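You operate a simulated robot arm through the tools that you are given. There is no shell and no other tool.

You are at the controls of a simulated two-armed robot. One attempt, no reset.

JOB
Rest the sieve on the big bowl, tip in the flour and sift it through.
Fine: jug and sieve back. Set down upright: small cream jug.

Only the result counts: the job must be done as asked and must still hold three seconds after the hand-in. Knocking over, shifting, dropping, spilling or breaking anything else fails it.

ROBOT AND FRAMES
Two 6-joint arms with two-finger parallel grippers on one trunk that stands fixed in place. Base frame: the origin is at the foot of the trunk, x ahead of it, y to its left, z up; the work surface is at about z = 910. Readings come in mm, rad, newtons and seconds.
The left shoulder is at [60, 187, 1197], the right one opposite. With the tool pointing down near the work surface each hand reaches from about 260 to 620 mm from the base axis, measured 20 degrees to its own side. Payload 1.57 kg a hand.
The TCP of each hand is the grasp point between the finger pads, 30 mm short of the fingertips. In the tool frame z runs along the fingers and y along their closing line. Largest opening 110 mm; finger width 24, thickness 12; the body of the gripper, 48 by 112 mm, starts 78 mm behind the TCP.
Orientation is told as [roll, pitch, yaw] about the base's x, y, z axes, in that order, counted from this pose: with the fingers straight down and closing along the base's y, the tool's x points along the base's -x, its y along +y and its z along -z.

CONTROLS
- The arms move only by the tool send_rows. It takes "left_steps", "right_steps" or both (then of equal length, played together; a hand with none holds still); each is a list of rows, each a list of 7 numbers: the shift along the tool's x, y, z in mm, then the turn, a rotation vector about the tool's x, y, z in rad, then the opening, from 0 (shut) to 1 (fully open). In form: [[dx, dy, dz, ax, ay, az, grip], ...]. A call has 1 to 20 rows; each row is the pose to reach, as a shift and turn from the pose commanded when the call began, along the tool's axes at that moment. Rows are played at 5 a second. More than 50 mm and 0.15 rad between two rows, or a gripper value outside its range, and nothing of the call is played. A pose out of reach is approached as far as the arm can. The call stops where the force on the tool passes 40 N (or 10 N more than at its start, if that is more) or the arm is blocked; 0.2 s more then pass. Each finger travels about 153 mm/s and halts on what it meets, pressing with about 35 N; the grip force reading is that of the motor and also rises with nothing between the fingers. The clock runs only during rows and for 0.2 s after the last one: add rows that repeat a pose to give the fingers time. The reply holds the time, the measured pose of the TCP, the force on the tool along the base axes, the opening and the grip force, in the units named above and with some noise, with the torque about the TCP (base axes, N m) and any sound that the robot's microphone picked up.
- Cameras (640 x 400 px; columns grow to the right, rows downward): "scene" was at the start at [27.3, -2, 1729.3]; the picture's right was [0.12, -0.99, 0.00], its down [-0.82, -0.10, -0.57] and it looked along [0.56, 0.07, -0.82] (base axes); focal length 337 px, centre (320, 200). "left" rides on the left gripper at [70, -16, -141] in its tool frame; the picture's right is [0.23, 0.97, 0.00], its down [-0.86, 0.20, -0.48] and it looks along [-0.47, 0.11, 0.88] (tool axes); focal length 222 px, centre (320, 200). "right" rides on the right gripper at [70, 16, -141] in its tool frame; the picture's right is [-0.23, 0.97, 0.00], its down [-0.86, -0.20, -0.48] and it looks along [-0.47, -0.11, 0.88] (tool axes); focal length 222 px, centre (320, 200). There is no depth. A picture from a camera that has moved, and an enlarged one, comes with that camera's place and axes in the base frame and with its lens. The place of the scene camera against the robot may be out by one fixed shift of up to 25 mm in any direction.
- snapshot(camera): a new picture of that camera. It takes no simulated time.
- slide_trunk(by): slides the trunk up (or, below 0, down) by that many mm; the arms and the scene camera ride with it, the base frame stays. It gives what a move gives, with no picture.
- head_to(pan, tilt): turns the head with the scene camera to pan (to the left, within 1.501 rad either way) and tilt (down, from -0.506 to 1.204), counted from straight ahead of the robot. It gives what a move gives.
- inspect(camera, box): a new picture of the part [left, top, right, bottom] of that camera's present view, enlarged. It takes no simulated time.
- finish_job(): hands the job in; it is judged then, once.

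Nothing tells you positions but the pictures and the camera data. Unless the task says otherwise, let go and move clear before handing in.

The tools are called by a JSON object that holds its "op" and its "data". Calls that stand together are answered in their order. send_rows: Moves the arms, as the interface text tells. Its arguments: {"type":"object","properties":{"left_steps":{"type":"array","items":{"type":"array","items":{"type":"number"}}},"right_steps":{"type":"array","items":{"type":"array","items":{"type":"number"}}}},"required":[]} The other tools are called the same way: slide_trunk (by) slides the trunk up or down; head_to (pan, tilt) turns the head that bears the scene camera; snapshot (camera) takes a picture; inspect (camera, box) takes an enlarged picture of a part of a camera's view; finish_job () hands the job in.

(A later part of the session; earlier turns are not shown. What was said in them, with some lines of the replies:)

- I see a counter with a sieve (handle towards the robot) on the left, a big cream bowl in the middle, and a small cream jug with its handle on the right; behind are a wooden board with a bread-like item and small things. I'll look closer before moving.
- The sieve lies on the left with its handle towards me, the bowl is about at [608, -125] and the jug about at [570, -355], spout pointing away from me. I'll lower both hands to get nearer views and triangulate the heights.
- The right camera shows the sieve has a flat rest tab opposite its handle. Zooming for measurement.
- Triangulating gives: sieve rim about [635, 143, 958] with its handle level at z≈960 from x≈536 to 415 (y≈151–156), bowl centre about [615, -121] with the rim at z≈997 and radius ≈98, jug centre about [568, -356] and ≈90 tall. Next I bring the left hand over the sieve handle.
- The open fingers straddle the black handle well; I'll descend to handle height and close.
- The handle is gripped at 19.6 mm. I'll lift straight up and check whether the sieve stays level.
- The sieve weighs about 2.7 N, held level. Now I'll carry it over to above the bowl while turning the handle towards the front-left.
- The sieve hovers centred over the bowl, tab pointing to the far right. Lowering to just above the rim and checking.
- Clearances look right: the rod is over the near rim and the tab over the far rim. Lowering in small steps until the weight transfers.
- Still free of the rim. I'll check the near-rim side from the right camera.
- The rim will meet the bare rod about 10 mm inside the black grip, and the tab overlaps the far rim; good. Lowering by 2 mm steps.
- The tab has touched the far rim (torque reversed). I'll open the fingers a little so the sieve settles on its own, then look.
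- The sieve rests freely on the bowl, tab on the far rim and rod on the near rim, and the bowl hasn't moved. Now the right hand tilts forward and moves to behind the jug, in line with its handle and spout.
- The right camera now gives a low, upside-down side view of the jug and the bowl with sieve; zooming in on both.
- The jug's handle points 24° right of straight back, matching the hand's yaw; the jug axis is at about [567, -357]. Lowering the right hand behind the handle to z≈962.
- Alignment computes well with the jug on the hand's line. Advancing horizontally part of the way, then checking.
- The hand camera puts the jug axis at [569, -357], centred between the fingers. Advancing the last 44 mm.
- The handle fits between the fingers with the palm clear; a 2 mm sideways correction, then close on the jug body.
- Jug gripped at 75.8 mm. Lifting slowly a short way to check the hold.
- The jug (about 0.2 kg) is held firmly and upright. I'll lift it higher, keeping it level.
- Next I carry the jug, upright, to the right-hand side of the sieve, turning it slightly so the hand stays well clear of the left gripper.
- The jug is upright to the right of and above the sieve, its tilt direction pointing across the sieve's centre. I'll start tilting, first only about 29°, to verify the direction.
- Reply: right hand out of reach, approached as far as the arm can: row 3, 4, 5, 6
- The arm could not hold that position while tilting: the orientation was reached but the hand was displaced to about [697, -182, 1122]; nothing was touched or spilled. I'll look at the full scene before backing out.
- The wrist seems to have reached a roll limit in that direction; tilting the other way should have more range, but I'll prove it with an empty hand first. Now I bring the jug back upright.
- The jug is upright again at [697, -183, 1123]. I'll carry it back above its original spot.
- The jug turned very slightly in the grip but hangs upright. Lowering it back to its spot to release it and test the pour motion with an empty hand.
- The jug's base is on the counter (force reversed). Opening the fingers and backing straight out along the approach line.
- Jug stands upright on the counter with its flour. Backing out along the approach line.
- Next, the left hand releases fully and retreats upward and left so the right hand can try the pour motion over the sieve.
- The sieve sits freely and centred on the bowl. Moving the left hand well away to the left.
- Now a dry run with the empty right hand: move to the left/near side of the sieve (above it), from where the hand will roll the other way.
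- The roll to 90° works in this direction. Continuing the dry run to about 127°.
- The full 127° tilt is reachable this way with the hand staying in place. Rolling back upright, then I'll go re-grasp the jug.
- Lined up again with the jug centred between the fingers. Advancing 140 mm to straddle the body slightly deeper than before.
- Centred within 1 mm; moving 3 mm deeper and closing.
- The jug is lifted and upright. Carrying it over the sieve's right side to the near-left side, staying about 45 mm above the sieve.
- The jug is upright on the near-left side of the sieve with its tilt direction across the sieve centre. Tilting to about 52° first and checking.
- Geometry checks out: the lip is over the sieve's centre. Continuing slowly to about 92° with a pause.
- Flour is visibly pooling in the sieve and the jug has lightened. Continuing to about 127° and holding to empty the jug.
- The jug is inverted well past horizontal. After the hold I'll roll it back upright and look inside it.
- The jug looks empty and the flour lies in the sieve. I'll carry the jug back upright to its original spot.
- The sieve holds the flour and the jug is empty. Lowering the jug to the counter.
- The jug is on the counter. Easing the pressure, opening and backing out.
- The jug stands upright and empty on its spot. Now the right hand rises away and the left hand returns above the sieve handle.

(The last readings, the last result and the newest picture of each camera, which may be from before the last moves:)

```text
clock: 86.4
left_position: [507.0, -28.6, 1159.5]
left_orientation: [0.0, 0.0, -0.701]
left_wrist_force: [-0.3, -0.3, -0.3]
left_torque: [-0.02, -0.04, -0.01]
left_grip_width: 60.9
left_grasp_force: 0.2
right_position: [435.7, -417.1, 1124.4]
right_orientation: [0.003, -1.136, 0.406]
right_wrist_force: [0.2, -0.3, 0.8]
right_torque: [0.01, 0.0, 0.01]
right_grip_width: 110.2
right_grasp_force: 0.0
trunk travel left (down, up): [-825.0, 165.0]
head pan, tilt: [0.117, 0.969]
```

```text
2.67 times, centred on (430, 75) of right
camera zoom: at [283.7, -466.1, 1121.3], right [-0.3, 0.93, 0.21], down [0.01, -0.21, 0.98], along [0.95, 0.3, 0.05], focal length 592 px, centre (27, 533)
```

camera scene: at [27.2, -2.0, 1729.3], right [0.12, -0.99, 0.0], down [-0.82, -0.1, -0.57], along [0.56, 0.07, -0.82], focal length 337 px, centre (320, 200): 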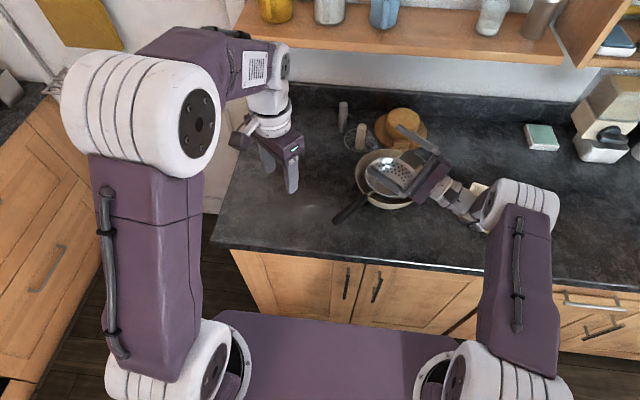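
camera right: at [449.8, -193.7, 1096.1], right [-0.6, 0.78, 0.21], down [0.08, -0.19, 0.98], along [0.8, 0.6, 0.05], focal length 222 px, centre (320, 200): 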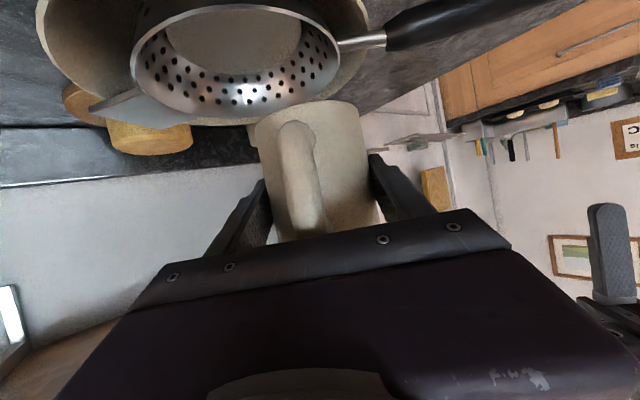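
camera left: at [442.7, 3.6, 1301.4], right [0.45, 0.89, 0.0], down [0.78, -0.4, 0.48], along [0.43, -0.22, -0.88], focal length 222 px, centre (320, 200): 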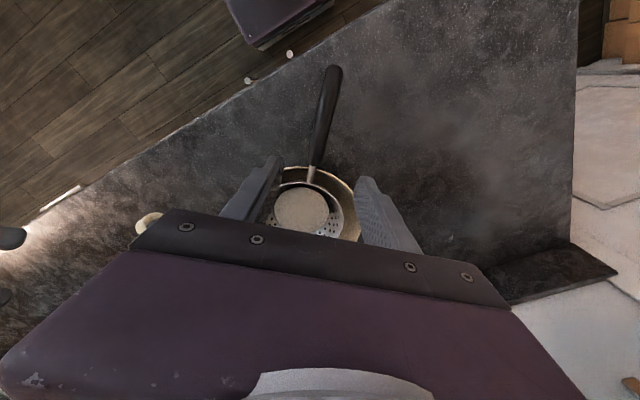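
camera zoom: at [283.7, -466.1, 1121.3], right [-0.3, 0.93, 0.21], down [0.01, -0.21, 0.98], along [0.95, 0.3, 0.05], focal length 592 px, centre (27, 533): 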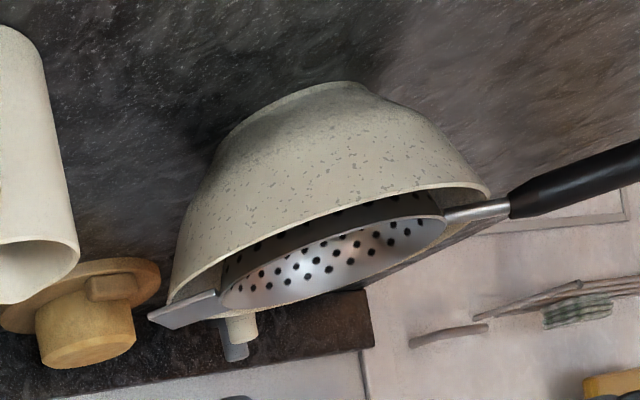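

The left hand is aligned with the handle. Descending and gripping it again.

{"op": "send_rows", "data": {"left_steps": [[0, 0, 35, 0, 0, 0, 0.55], [0, 0, 75, 0, 0, 0, 0.55], [0, 0, 115, 0, 0, 0, 0.55], [0, 0, 145, 0, 0, 0, 0.55], [0, 0, 158, 0, 0, 0, 0.55], [0, 0, 160, 0, 0, 0, 0.45], [0, 0, 160, 0, 0, 0, 0.3]]}}

{"op": "snapshot", "data": {"camera": "left"}}

{"op": "inspect", "data": {"camera": "scene", "box": [310, 120, 450, 230]}}

```text
clock: 88.0
left_position: [506.2, -30.5, 1000.3]
left_orientation: [0.001, 0.0, -0.701]
left_wrist_force: [-0.3, 0.4, 1.1]
left_torque: [-0.02, -0.01, -0.02]
left_grip_width: 32.6
left_grasp_force: 0.0
right_position: [435.1, -418.6, 1123.4]
right_orientation: [0.003, -1.135, 0.407]
right_wrist_force: [0.2, 0.1, -0.8]
right_torque: [0.01, -0.02, -0.03]
right_grip_width: 110.0
right_grasp_force: 0.1
trunk travel left (down, up): [-825.0, 165.0]
head pan, tilt: [0.117, 0.969]
```

```text
taken
camera left: at [442.0, 2.0, 1141.7], right [0.45, 0.89, 0.0], down [0.78, -0.4, 0.48], along [0.43, -0.22, -0.88], focal length 222 px, centre (320, 200)
```

left: 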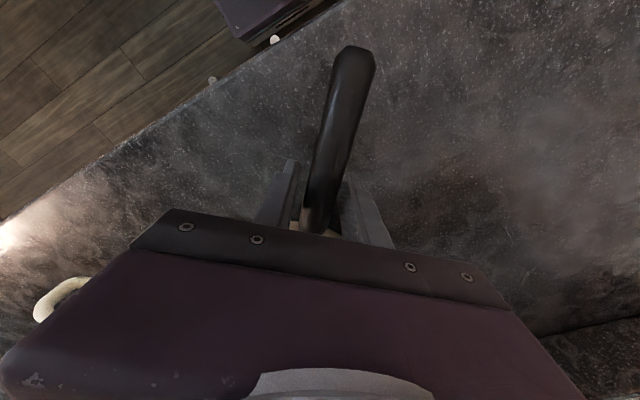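

```text
3.64 times, centred on (380, 175) of scene
camera zoom: at [27.4, -2.2, 1729.3], right [0.12, -0.99, 0.0], down [-0.82, -0.1, -0.57], along [0.56, 0.07, -0.82], focal length 1225 px, centre (102, 291)
```

zoom: 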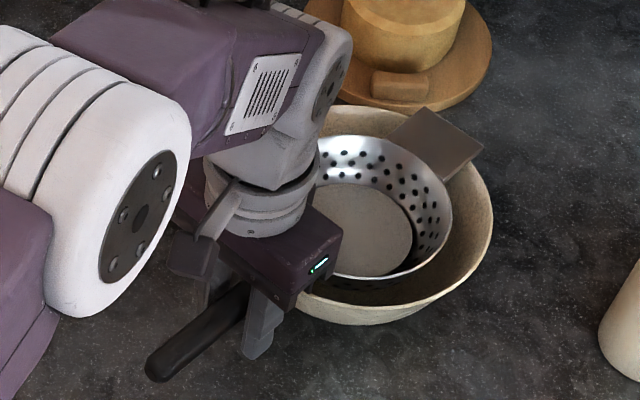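

Flour is level in the sieve. Closing on the handle and then lifting a few millimetres so that shaking won't drag the bowl.

{"op": "send_rows", "data": {"left_steps": [[0, 0, 0, 0, 0, 0, 0.22], [0, 0, 0, 0, 0, 0, 0.1], [0, 0, 0, 0, 0, 0, 0], [0, 0, 0, 0, 0, 0, 0], [0, 0, 0, 0, 0, 0, 0]]}}

{"op": "send_rows", "data": {"left_steps": [[0, 0, -2, 0, 0, 0, 0], [0, 0, -5, 0, 0, 0, 0], [0, 0, -8, 0, 0, 0, 0], [0, 0, -8, 0, 0, 0, 0]]}}

{"op": "inspect", "data": {"camera": "scene", "box": [340, 130, 440, 220]}}

{"op": "inspect", "data": {"camera": "right", "box": [330, 0, 530, 150]}}

```text
clock: 89.2
left_position: [506.7, -31.4, 999.8]
left_orientation: [-0.001, -0.001, -0.7]
left_wrist_force: [-0.4, -0.1, 0.3]
left_torque: [-0.05, -0.07, -0.05]
left_grip_width: 19.7
left_grasp_force: 33.3
right_position: [434.5, -418.1, 1122.7]
right_orientation: [0.005, -1.137, 0.406]
right_wrist_force: [0.3, -0.1, 0.6]
right_torque: [-0.01, -0.02, 0.0]
right_grip_width: 110.1
right_grasp_force: 0.0
trunk travel left (down, up): [-825.0, 165.0]
head pan, tilt: [0.117, 0.969]
```

```text
clock: 90.2
left_position: [507.0, -30.2, 1008.4]
left_orientation: [0.0, -0.001, -0.699]
left_wrist_force: [-0.3, 0.5, -3.2]
left_torque: [0.22, 0.26, -0.01]
left_grip_width: 19.9
left_grasp_force: 34.1
right_position: [434.3, -418.2, 1124.0]
right_orientation: [0.003, -1.134, 0.405]
right_wrist_force: [0.1, 0.2, 0.4]
right_torque: [0.0, 0.03, 0.01]
right_grip_width: 109.9
right_grasp_force: 0.1
trunk travel left (down, up): [-825.0, 165.0]
head pan, tilt: [0.117, 0.969]
```

```text
4.44 times, centred on (390, 175) of scene
camera zoom: at [28.0, -2.3, 1729.3], right [0.12, -0.99, 0.0], down [-0.82, -0.1, -0.57], along [0.56, 0.07, -0.82], focal length 1497 px, centre (9, 311)
```

zoom: 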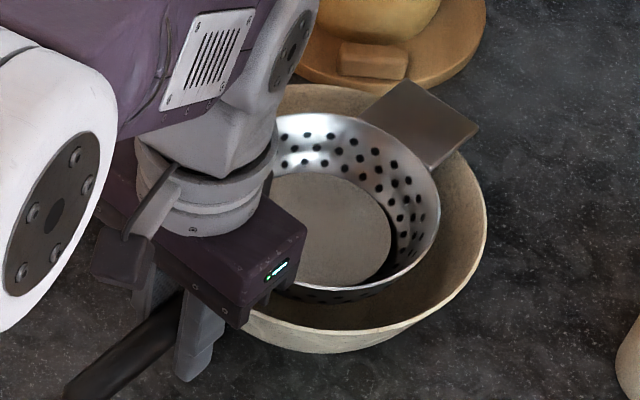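

```text
2.67 times, centred on (430, 75) of right
camera zoom: at [284.4, -466.4, 1120.9], right [-0.3, 0.93, 0.21], down [0.01, -0.21, 0.98], along [0.95, 0.3, 0.05], focal length 592 px, centre (27, 533)
```

zoom: 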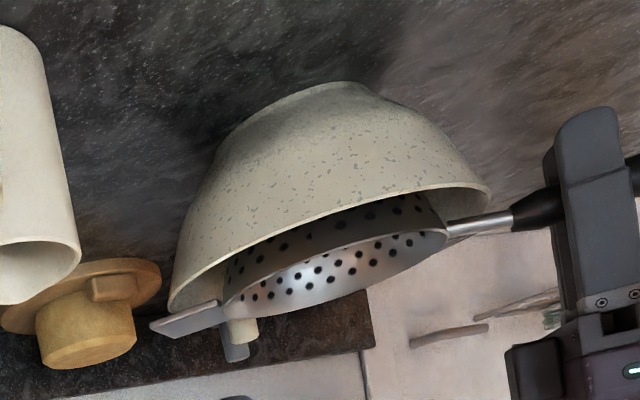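

The loaded sieve hovers about 8 mm above its rest. First round of shaking, ±8 mm side to side.

{"op": "send_rows", "data": {"left_steps": [[0, 5, 0, 0, 0, 0, 0], [0, -7, 0, 0, 0, 0, 0], [0, 8, 0, 0, 0, 0, 0], [0, -8, 0, 0, 0, 0, 0], [0, 8, 0, 0, 0, 0, 0], [0, -8, 0, 0, 0, 0, 0], [0, 8, 0, 0, 0, 0, 0], [0, -8, 0, 0, 0, 0, 0], [0, 8, 0, 0, 0, 0, 0], [0, -8, 0, 0, 0, 0, 0], [0, 8, 0, 0, 0, 0, 0], [0, -8, 0, 0, 0, 0, 0], [0, 8, 0, 0, 0, 0, 0], [0, -8, 0, 0, 0, 0, 0], [0, 8, 0, 0, 0, 0, 0], [0, -8, 0, 0, 0, 0, 0], [0, 8, 0, 0, 0, 0, 0], [0, -5, 0, 0, 0, 0, 0], [0, 0, 0, 0, 0, 0, 0]]}}

{"op": "inspect", "data": {"camera": "scene", "box": [340, 130, 440, 220]}}

{"op": "inspect", "data": {"camera": "right", "box": [330, 0, 530, 150]}}

```text
clock: 94.2
left_position: [505.9, -30.2, 1007.8]
left_orientation: [0.0, 0.001, -0.699]
left_wrist_force: [-0.8, 0.1, -2.2]
left_torque: [0.25, 0.25, -0.02]
left_grip_width: 19.8
left_grasp_force: 33.2
right_position: [436.6, -418.6, 1123.1]
right_orientation: [0.003, -1.134, 0.406]
right_wrist_force: [0.4, -0.5, -0.4]
right_torque: [-0.01, -0.02, 0.02]
right_grip_width: 110.1
right_grasp_force: 0.0
trunk travel left (down, up): [-825.0, 165.0]
head pan, tilt: [0.117, 0.969]
```

```text
4.44 times, centred on (390, 175) of scene
camera zoom: at [27.7, -2.5, 1729.3], right [0.12, -0.99, 0.0], down [-0.82, -0.1, -0.57], along [0.56, 0.07, -0.82], focal length 1497 px, centre (9, 311)
```

zoom: 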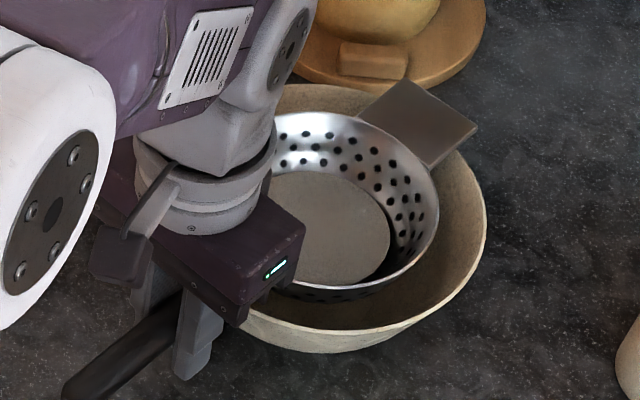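

```text
2.67 times, centred on (430, 75) of right
camera zoom: at [284.1, -466.6, 1120.9], right [-0.3, 0.93, 0.21], down [0.01, -0.21, 0.98], along [0.95, 0.3, 0.05], focal length 592 px, centre (27, 533)
```

zoom: 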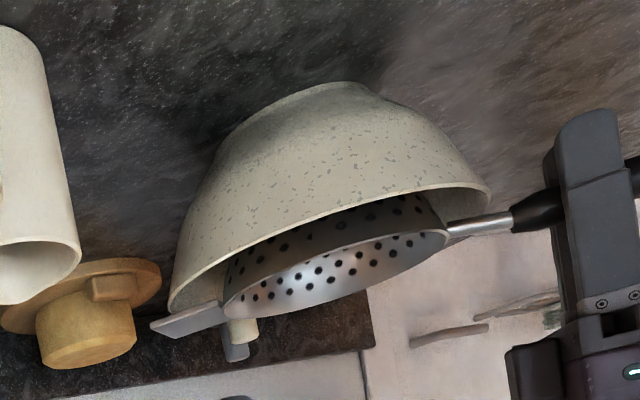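

The flour level has hardly changed, so the shaking needs to be stronger. Trying ±16 mm along the handle and sideways, still clear of the rim.

{"op": "send_rows", "data": {"left_steps": [[0, 0, -4, 0, 0, 0, 0], [0, 10, -4, 0, 0, 0, 0], [0, -16, -4, 0, 0, 0, 0], [0, 16, -4, 0, 0, 0, 0], [0, -16, -4, 0, 0, 0, 0], [0, 16, -4, 0, 0, 0, 0], [0, -16, -4, 0, 0, 0, 0], [0, 16, -4, 0, 0, 0, 0], [0, -16, -4, 0, 0, 0, 0], [0, 16, -4, 0, 0, 0, 0], [0, -16, -4, 0, 0, 0, 0], [0, 16, -4, 0, 0, 0, 0], [0, -16, -4, 0, 0, 0, 0], [0, 16, -4, 0, 0, 0, 0], [0, -16, -4, 0, 0, 0, 0], [0, 16, -4, 0, 0, 0, 0], [0, -10, -4, 0, 0, 0, 0], [0, 0, -4, 0, 0, 0, 0], [0, 0, -4, 0, 0, 0, 0]]}}

{"op": "inspect", "data": {"camera": "scene", "box": [340, 130, 440, 220]}}

{"op": "inspect", "data": {"camera": "right", "box": [330, 0, 530, 150]}}

```text
clock: 98.2
left_position: [506.8, -30.3, 1012.2]
left_orientation: [-0.002, -0.001, -0.699]
left_wrist_force: [0.5, -0.1, -2.5]
left_torque: [0.15, 0.17, -0.05]
left_grip_width: 19.7
left_grasp_force: 33.7
right_position: [434.5, -416.3, 1124.3]
right_orientation: [0.005, -1.134, 0.407]
right_wrist_force: [0.3, 0.4, 0.4]
right_torque: [-0.02, -0.01, -0.03]
right_grip_width: 110.0
right_grasp_force: 0.1
trunk travel left (down, up): [-825.0, 165.0]
head pan, tilt: [0.117, 0.969]
```

```text
4.44 times, centred on (390, 175) of scene
camera zoom: at [28.5, -1.3, 1729.3], right [0.12, -0.99, 0.0], down [-0.82, -0.1, -0.57], along [0.56, 0.07, -0.82], focal length 1497 px, centre (9, 311)
```

zoom: 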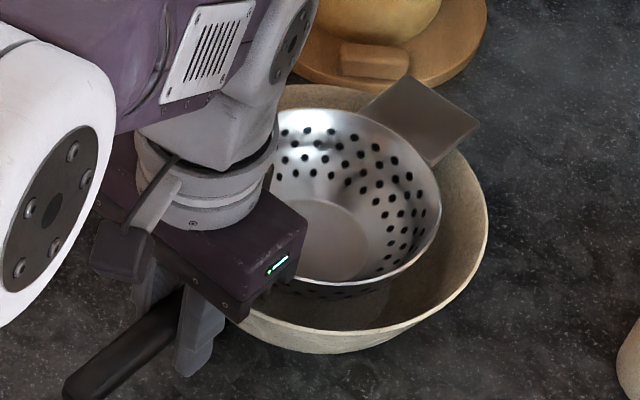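

```text
2.67 times, centred on (430, 75) of right
camera zoom: at [284.7, -465.8, 1121.1], right [-0.3, 0.93, 0.21], down [0.01, -0.21, 0.98], along [0.95, 0.3, 0.05], focal length 592 px, centre (27, 533)
```

zoom: 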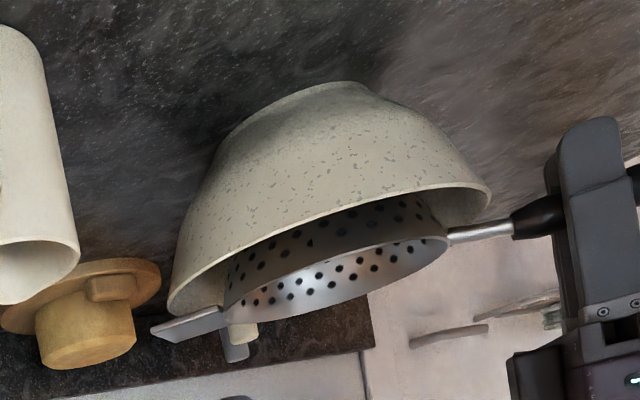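

The strong shake worked: the flour has dropped through and only the sieve's flat base is visible. One more round to make sure nothing remains.

{"op": "send_rows", "data": {"left_steps": [[0, 10, 0, 0, 0, 0, 0], [0, -16, 0, 0, 0, 0, 0], [0, 16, 0, 0, 0, 0, 0], [0, -16, 0, 0, 0, 0, 0], [0, 16, 0, 0, 0, 0, 0], [0, -16, 0, 0, 0, 0, 0], [0, 16, 0, 0, 0, 0, 0], [0, -16, 0, 0, 0, 0, 0], [0, 16, 0, 0, 0, 0, 0], [0, -16, 0, 0, 0, 0, 0], [0, 16, 0, 0, 0, 0, 0], [0, -16, 0, 0, 0, 0, 0], [0, 16, 0, 0, 0, 0, 0], [0, -16, 0, 0, 0, 0, 0], [0, 16, 0, 0, 0, 0, 0], [0, -16, 0, 0, 0, 0, 0], [0, 10, 0, 0, 0, 0, 0], [0, 0, 0, 0, 0, 0, 0], [0, 0, 0, 0, 0, 0, 0]]}}

{"op": "inspect", "data": {"camera": "scene", "box": [340, 130, 440, 220]}}

{"op": "inspect", "data": {"camera": "scene", "box": [375, 150, 425, 200]}}

```text
clock: 102.2
left_position: [505.7, -32.6, 1011.6]
left_orientation: [0.0, 0.0, -0.699]
left_wrist_force: [1.0, -0.3, -1.7]
left_torque: [0.19, 0.23, 0.01]
left_grip_width: 20.0
left_grasp_force: 33.6
right_position: [433.9, -419.2, 1124.0]
right_orientation: [0.005, -1.137, 0.406]
right_wrist_force: [-1.3, -0.5, 0.1]
right_torque: [-0.02, -0.02, 0.04]
right_grip_width: 110.1
right_grasp_force: 0.0
trunk travel left (down, up): [-825.0, 165.0]
head pan, tilt: [0.117, 0.969]
```

```text
4.44 times, centred on (390, 175) of scene
camera zoom: at [26.9, -3.2, 1729.3], right [0.12, -0.99, 0.0], down [-0.82, -0.1, -0.57], along [0.56, 0.07, -0.82], focal length 1497 px, centre (9, 311)
```

zoom: 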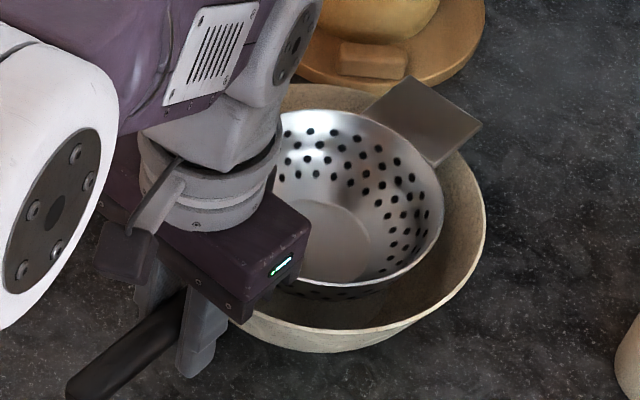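

```text
8.00 times, centred on (400, 175) of scene
camera zoom: at [26.9, -3.2, 1729.3], right [0.12, -0.99, 0.0], down [-0.82, -0.1, -0.57], along [0.56, 0.07, -0.82], focal length 2694 px, centre (-320, 400)
```

zoom: 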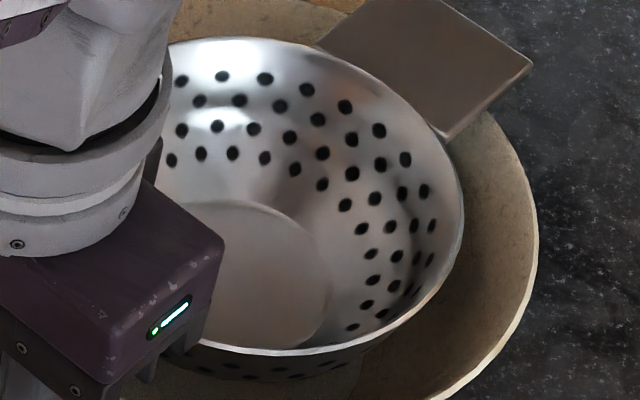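

The sieve looks and weighs the same as when it was empty at the start. Putting the sieve back is allowed, so I'll lift it straight up off the bowl and look at the flour in the bowl.

{"op": "send_rows", "data": {"left_steps": [[0, 0, -8, 0, 0, 0, 0], [0, 0, -25, 0, 0, 0, 0], [0, 0, -45, 0, 0, 0, 0], [0, 0, -62, 0, 0, 0, 0], [0, 0, -72, 0, 0, 0, 0], [0, 0, -72, 0, 0, 0, 0]]}}

{"op": "inspect", "data": {"camera": "scene", "box": [310, 90, 470, 220]}}

{"op": "inspect", "data": {"camera": "right", "box": [330, 0, 530, 150]}}

```text
clock: 103.6
left_position: [507.3, -30.8, 1083.4]
left_orientation: [0.0, 0.0, -0.7]
left_wrist_force: [-0.3, -0.2, -1.6]
left_torque: [0.18, 0.21, -0.02]
left_grip_width: 19.9
left_grasp_force: 33.6
right_position: [436.4, -417.4, 1123.4]
right_orientation: [0.003, -1.134, 0.407]
right_wrist_force: [0.1, -0.2, 0.4]
right_torque: [-0.01, 0.01, 0.01]
right_grip_width: 110.1
right_grasp_force: 0.1
trunk travel left (down, up): [-825.0, 165.0]
head pan, tilt: [0.117, 0.969]
```

```text
3.08 times, centred on (390, 155) of scene
camera zoom: at [28.0, -2.2, 1729.3], right [0.12, -0.99, 0.0], down [-0.82, -0.1, -0.57], along [0.56, 0.07, -0.82], focal length 1036 px, centre (105, 338)
```

zoom: 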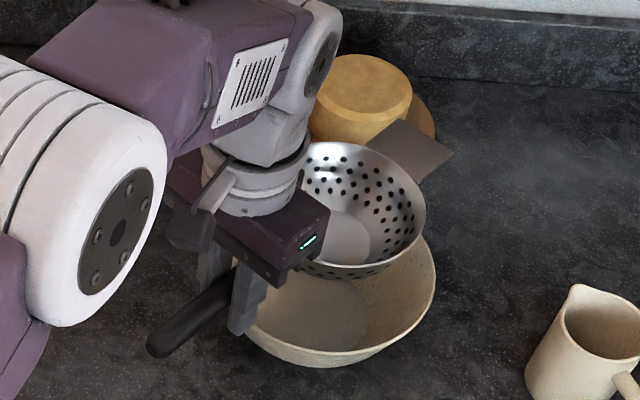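

```text
2.67 times, centred on (430, 75) of right
camera zoom: at [284.3, -466.4, 1120.9], right [-0.3, 0.93, 0.21], down [0.01, -0.21, 0.98], along [0.95, 0.3, 0.05], focal length 592 px, centre (27, 533)
```

zoom: 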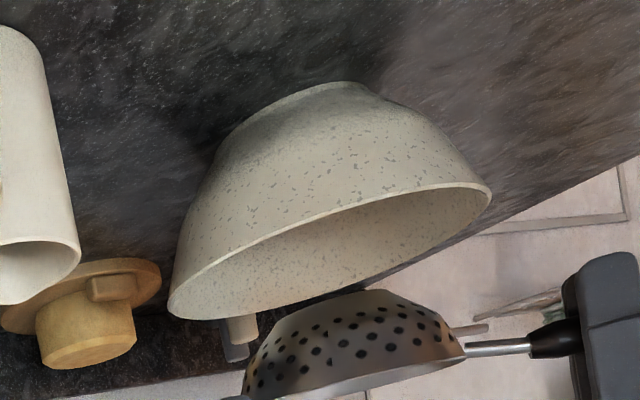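

Flour is in the bowl and the sieve is clear. Carrying the sieve back to its original place.

{"op": "send_rows", "data": {"left_steps": [[8, 9, 0, 0, 0, -0.04, 0], [22, 25, 0, 0, 0, -0.11, 0], [38, 43, 0, 0, 0, -0.2, 0], [56, 63, 0, 0, 0, -0.29, 0], [74, 83, 0, 0, 0, -0.38, 0], [91, 102, 0, 0, 0, -0.47, 0], [106, 119, 0, 0, 0, -0.55, 0], [118, 133, 0, 0, 0, -0.61, 0], [124, 139.8, 0, 0, 0, -0.64, 0], [124, 139.8, 0, 0, 0, -0.64, 0]]}}

{"op": "inspect", "data": {"camera": "scene", "box": [220, 100, 460, 230]}}

{"op": "inspect", "data": {"camera": "scene", "box": [345, 140, 435, 215]}}

```text
clock: 105.8
left_position: [502.2, 156.6, 1083.4]
left_orientation: [0.0, -0.001, -0.059]
left_wrist_force: [0.4, -0.2, -2.0]
left_torque: [0.01, 0.29, 0.02]
left_grip_width: 19.7
left_grasp_force: 33.6
right_position: [435.0, -418.4, 1123.3]
right_orientation: [0.004, -1.135, 0.408]
right_wrist_force: [0.1, 0.6, 0.2]
right_torque: [0.01, -0.03, 0.0]
right_grip_width: 110.0
right_grasp_force: 0.1
trunk travel left (down, up): [-825.0, 165.0]
head pan, tilt: [0.117, 0.969]
```

```text
2.67 times, centred on (340, 165) of scene
camera zoom: at [27.7, -2.2, 1729.3], right [0.12, -0.99, 0.0], down [-0.82, -0.1, -0.57], along [0.56, 0.07, -0.82], focal length 898 px, centre (267, 293)
```

zoom: 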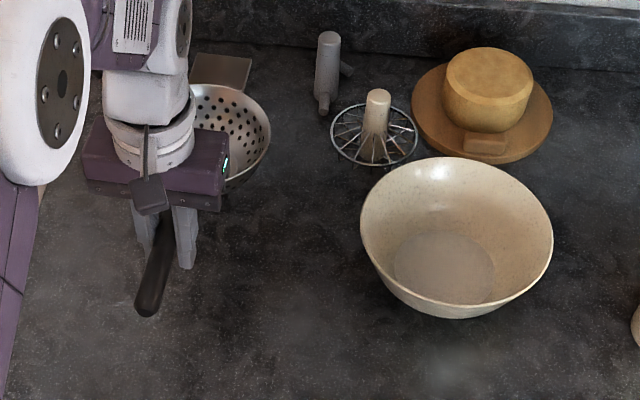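

```text
5.33 times, centred on (390, 178) of scene
camera zoom: at [27.7, -2.2, 1729.3], right [0.12, -0.99, 0.0], down [-0.82, -0.1, -0.57], along [0.56, 0.07, -0.82], focal length 1796 px, centre (-53, 320)
```

zoom: 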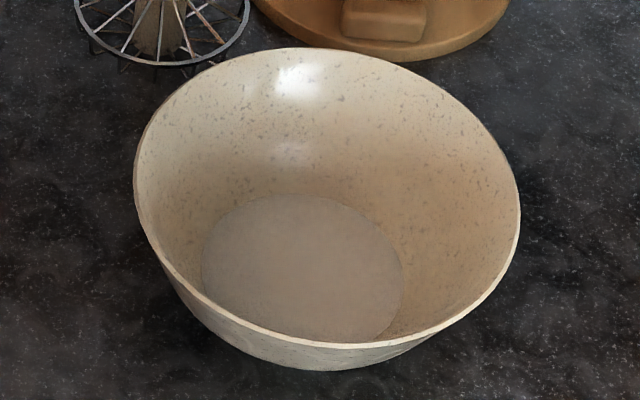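

Flour lies in the bowl, the bowl hasn't moved, and the counter is clean. Lowering the sieve onto its original spot.

{"op": "send_rows", "data": {"left_steps": [[0, 0, 15, 0, 0, 0, 0], [0, 0, 40, 0, 0, 0, 0], [0, 0, 70, 0, 0, 0, 0], [0, 0, 95, 0, 0, 0, 0], [0, 0, 112, 0, 0, 0, 0], [0, 0, 119, 0, 0, 0, 0], [0, 0, 119, 0, 0, 0, 0]]}}

{"op": "inspect", "data": {"camera": "scene", "box": [230, 110, 370, 240]}}

{"op": "snapshot", "data": {"camera": "right"}}

```text
clock: 107.4
left_position: [501.5, 156.5, 964.8]
left_orientation: [-0.002, -0.002, -0.06]
left_wrist_force: [0.4, 0.5, -2.4]
left_torque: [0.02, 0.26, 0.03]
left_grip_width: 19.5
left_grasp_force: 33.7
right_position: [434.9, -417.1, 1123.9]
right_orientation: [0.002, -1.135, 0.406]
right_wrist_force: [0.2, -0.6, -0.9]
right_torque: [0.03, 0.02, 0.01]
right_grip_width: 110.1
right_grasp_force: 0.2
trunk travel left (down, up): [-825.0, 165.0]
head pan, tilt: [0.117, 0.969]
```

```text
3.08 times, centred on (300, 175) of scene
camera zoom: at [27.6, -2.0, 1729.3], right [0.12, -0.99, 0.0], down [-0.82, -0.1, -0.57], along [0.56, 0.07, -0.82], focal length 1036 px, centre (382, 277)
```

zoom: 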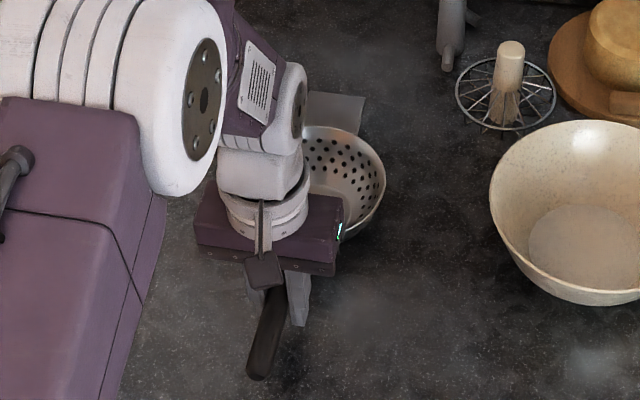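

```text
taken
camera right: at [284.1, -466.2, 1121.0], right [-0.3, 0.93, 0.21], down [0.01, -0.21, 0.98], along [0.95, 0.3, 0.05], focal length 222 px, centre (320, 200)
```

right: 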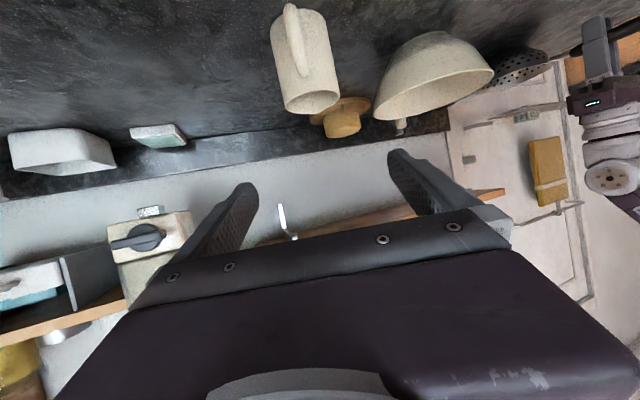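

Lowering the last millimetres until the sieve's base touches.

{"op": "send_rows", "data": {"left_steps": [[0, 0, 2, 0, 0, 0, 0], [0, 0, 4, 0, 0, 0, 0], [0, 0, 4, 0, 0, 0, 0]]}}

{"op": "send_rows", "data": {"left_steps": [[0, 0, 1, 0, 0, 0, 0], [0, 0, 1, 0, 0, 0, 0]]}}

```text
clock: 108.2
left_position: [501.9, 154.9, 960.3]
left_orientation: [0.0, -0.001, -0.06]
left_wrist_force: [-0.6, 0.1, -1.0]
left_torque: [-0.01, 0.09, 0.0]
left_grip_width: 20.0
left_grasp_force: 33.9
right_position: [435.1, -417.3, 1124.3]
right_orientation: [0.004, -1.135, 0.406]
right_wrist_force: [-0.1, 0.5, 0.1]
right_torque: [-0.03, 0.04, -0.01]
right_grip_width: 110.0
right_grasp_force: 0.0
trunk travel left (down, up): [-825.0, 165.0]
head pan, tilt: [0.117, 0.969]
```

```text
clock: 108.8
left_position: [501.8, 155.1, 961.0]
left_orientation: [0.001, -0.003, -0.059]
left_wrist_force: [-0.3, 0.4, 3.0]
left_torque: [-0.03, -0.55, -0.03]
left_grip_width: 19.8
left_grasp_force: 34.3
right_position: [434.1, -417.0, 1124.3]
right_orientation: [0.003, -1.136, 0.406]
right_wrist_force: [-0.6, -0.3, 0.3]
right_torque: [0.01, 0.0, 0.0]
right_grip_width: 110.0
right_grasp_force: 0.1
trunk travel left (down, up): [-825.0, 165.0]
head pan, tilt: [0.117, 0.969]
```

The base is down. Easing up half a millimetre, then opening gently.

{"op": "send_rows", "data": {"left_steps": [[0, 0, -0.6, 0, 0, 0, 0], [0, 0, -0.6, 0, 0, 0, 0.21], [0, 0, -0.6, 0, 0, 0, 0.25], [0, 0, -0.6, 0, 0, 0, 0.25], [0, 0, -0.6, 0, 0, 0, 0.25], [0, 0, -0.6, 0, 0, 0, 0.25]]}}

{"op": "snapshot", "data": {"camera": "left"}}

{"op": "inspect", "data": {"camera": "scene", "box": [230, 110, 370, 240]}}

```text
clock: 110.2
left_position: [502.0, 154.9, 960.2]
left_orientation: [0.001, -0.001, -0.061]
left_wrist_force: [-0.4, 0.2, 0.0]
left_torque: [0.0, 0.0, -0.01]
left_grip_width: 27.6
left_grasp_force: 0.1
right_position: [435.2, -416.5, 1124.0]
right_orientation: [0.004, -1.136, 0.404]
right_wrist_force: [-0.6, 0.7, 0.4]
right_torque: [0.0, 0.06, -0.01]
right_grip_width: 109.9
right_grasp_force: 0.1
trunk travel left (down, up): [-825.0, 165.0]
head pan, tilt: [0.117, 0.969]
```

```text
taken
camera left: at [430.8, 143.9, 1102.2], right [-0.17, 0.99, 0.0], down [0.87, 0.15, 0.48], along [0.47, 0.08, -0.88], focal length 222 px, centre (320, 200)
```

left: 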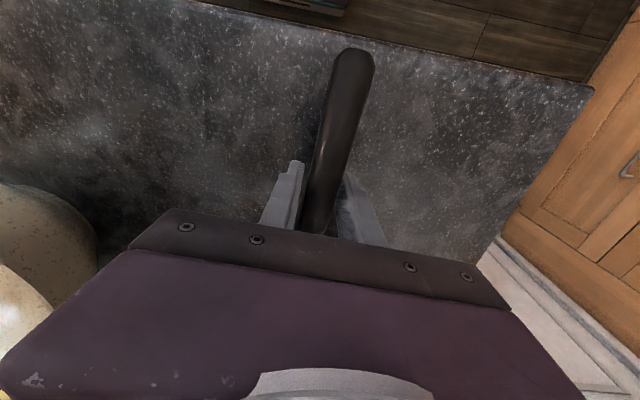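

```text
3.08 times, centred on (300, 175) of scene
camera zoom: at [27.3, -2.1, 1729.3], right [0.12, -0.99, 0.0], down [-0.82, -0.1, -0.57], along [0.56, 0.07, -0.82], focal length 1036 px, centre (382, 277)
```

zoom: 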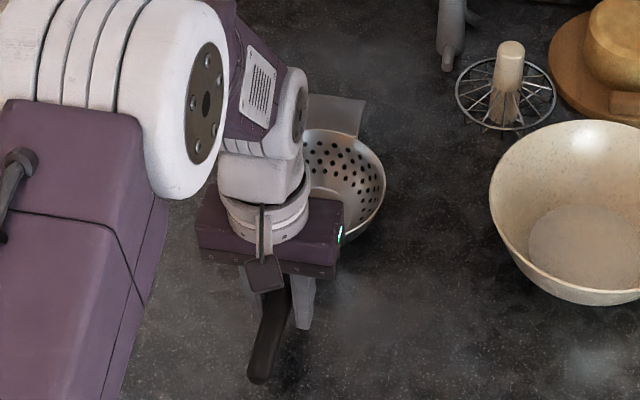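

The sieve stands on its own. Opening wider and rising straight up clear of it.

{"op": "send_rows", "data": {"left_steps": [[0, 0, 0, 0, 0, 0, 0.4], [0, 0, 0, 0, 0, 0, 0.6], [0, 0, 0, 0, 0, 0, 0.6], [0, 0, -15, 0, 0, 0, 0.6], [0, 0, -45, 0, 0, 0, 0.6], [0, 0, -85, 0, 0, 0, 0.6], [0, 0, -125, 0, 0, 0, 0.6], [20, 10, -165, 0, 0, 0, 0.6], [45, 20, -200, 0, 0, 0, 0.6], [60, 20, -240, 0, 0, 0, 0.6], [60, 20, -270, 0, 0, 0, 0.6]]}}

{"op": "snapshot", "data": {"camera": "scene"}}

{"op": "inspect", "data": {"camera": "left", "box": [200, 60, 420, 240]}}

{"op": "inspect", "data": {"camera": "scene", "box": [240, 110, 520, 250]}}

```text
clock: 112.6
left_position: [442.1, 178.5, 1230.6]
left_orientation: [0.0, 0.0, -0.059]
left_wrist_force: [0.0, 0.4, 0.0]
left_torque: [0.0, -0.02, 0.01]
left_grip_width: 66.0
left_grasp_force: 0.1
right_position: [434.9, -418.1, 1124.1]
right_orientation: [0.003, -1.135, 0.406]
right_wrist_force: [0.0, -0.5, -0.2]
right_torque: [0.01, 0.01, -0.03]
right_grip_width: 110.1
right_grasp_force: 0.0
trunk travel left (down, up): [-825.0, 165.0]
head pan, tilt: [0.117, 0.969]
```

```text
taken
camera scene: at [27.1, -2.3, 1729.3], right [0.12, -0.99, 0.0], down [-0.82, -0.1, -0.57], along [0.56, 0.07, -0.82], focal length 337 px, centre (320, 200)
```

scene: 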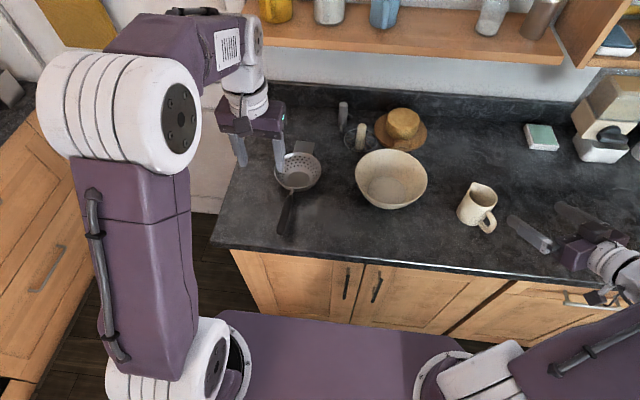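

```text
2.22 times, centred on (310, 150) of left
camera zoom: at [371.8, 165.8, 1371.1], right [-0.17, 0.99, 0.0], down [0.87, 0.15, 0.48], along [0.47, 0.08, -0.88], focal length 494 px, centre (342, 311)
```

zoom: 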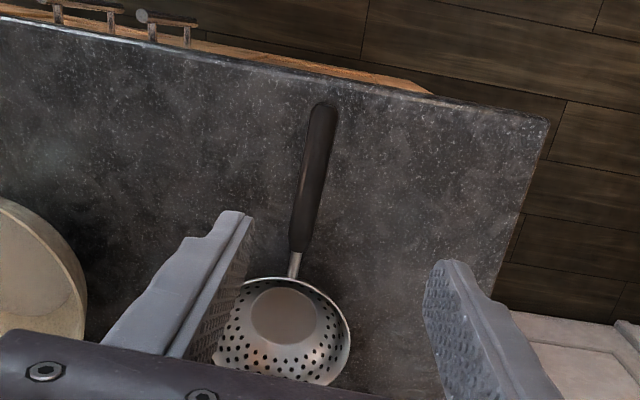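

```text
2.29 times, centred on (380, 180) of scene
camera zoom: at [27.1, -2.3, 1729.3], right [0.12, -0.99, 0.0], down [-0.82, -0.1, -0.57], along [0.56, 0.07, -0.82], focal length 770 px, centre (183, 246)
```

zoom: 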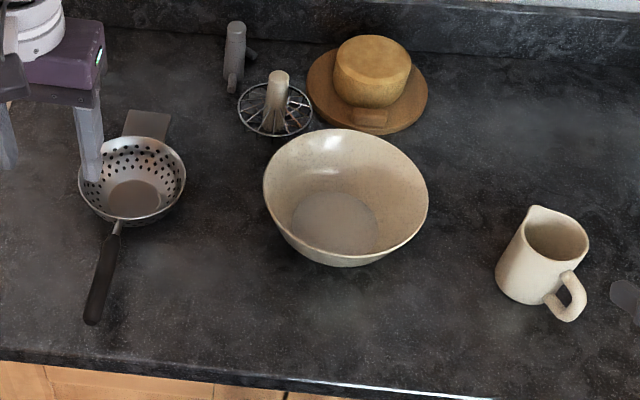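

Everything is in place: the flour is sifted into the bowl, the empty jug stands upright on its spot, the sieve is back where it was, the counter is clean and both hands are clear. Handing in.

{"op": "finish_job", "data": {}}

```text
The job is handed in.
```

The flour is sifted through the sieve into the big bowl, and I've handed the job in.

- **Sifting:** The sieve rested on the bowl rim while the flour went in. I shook it held about 12 mm above the rim so the bowl wouldn't be dragged. By its look and weight it is empty again.
- **Jug:** The cream jug stands upright and looks empty, within about 5 mm of where it started.
- **Sieve:** I put it back on its original spot on the counter instead of leaving it on the bowl, since the job said that was fine.
- **Everything else:** The bowl did not move, I saw no flour on the counter, and both hands are open and clear.

The first attempt to tilt the jug ran out of wrist range and pushed the hand about 85 mm off its planned spot. Nothing was touched or spilled. I set the jug back down and tested the tilt the other way with an empty hand. I then picked the jug up again to pour.
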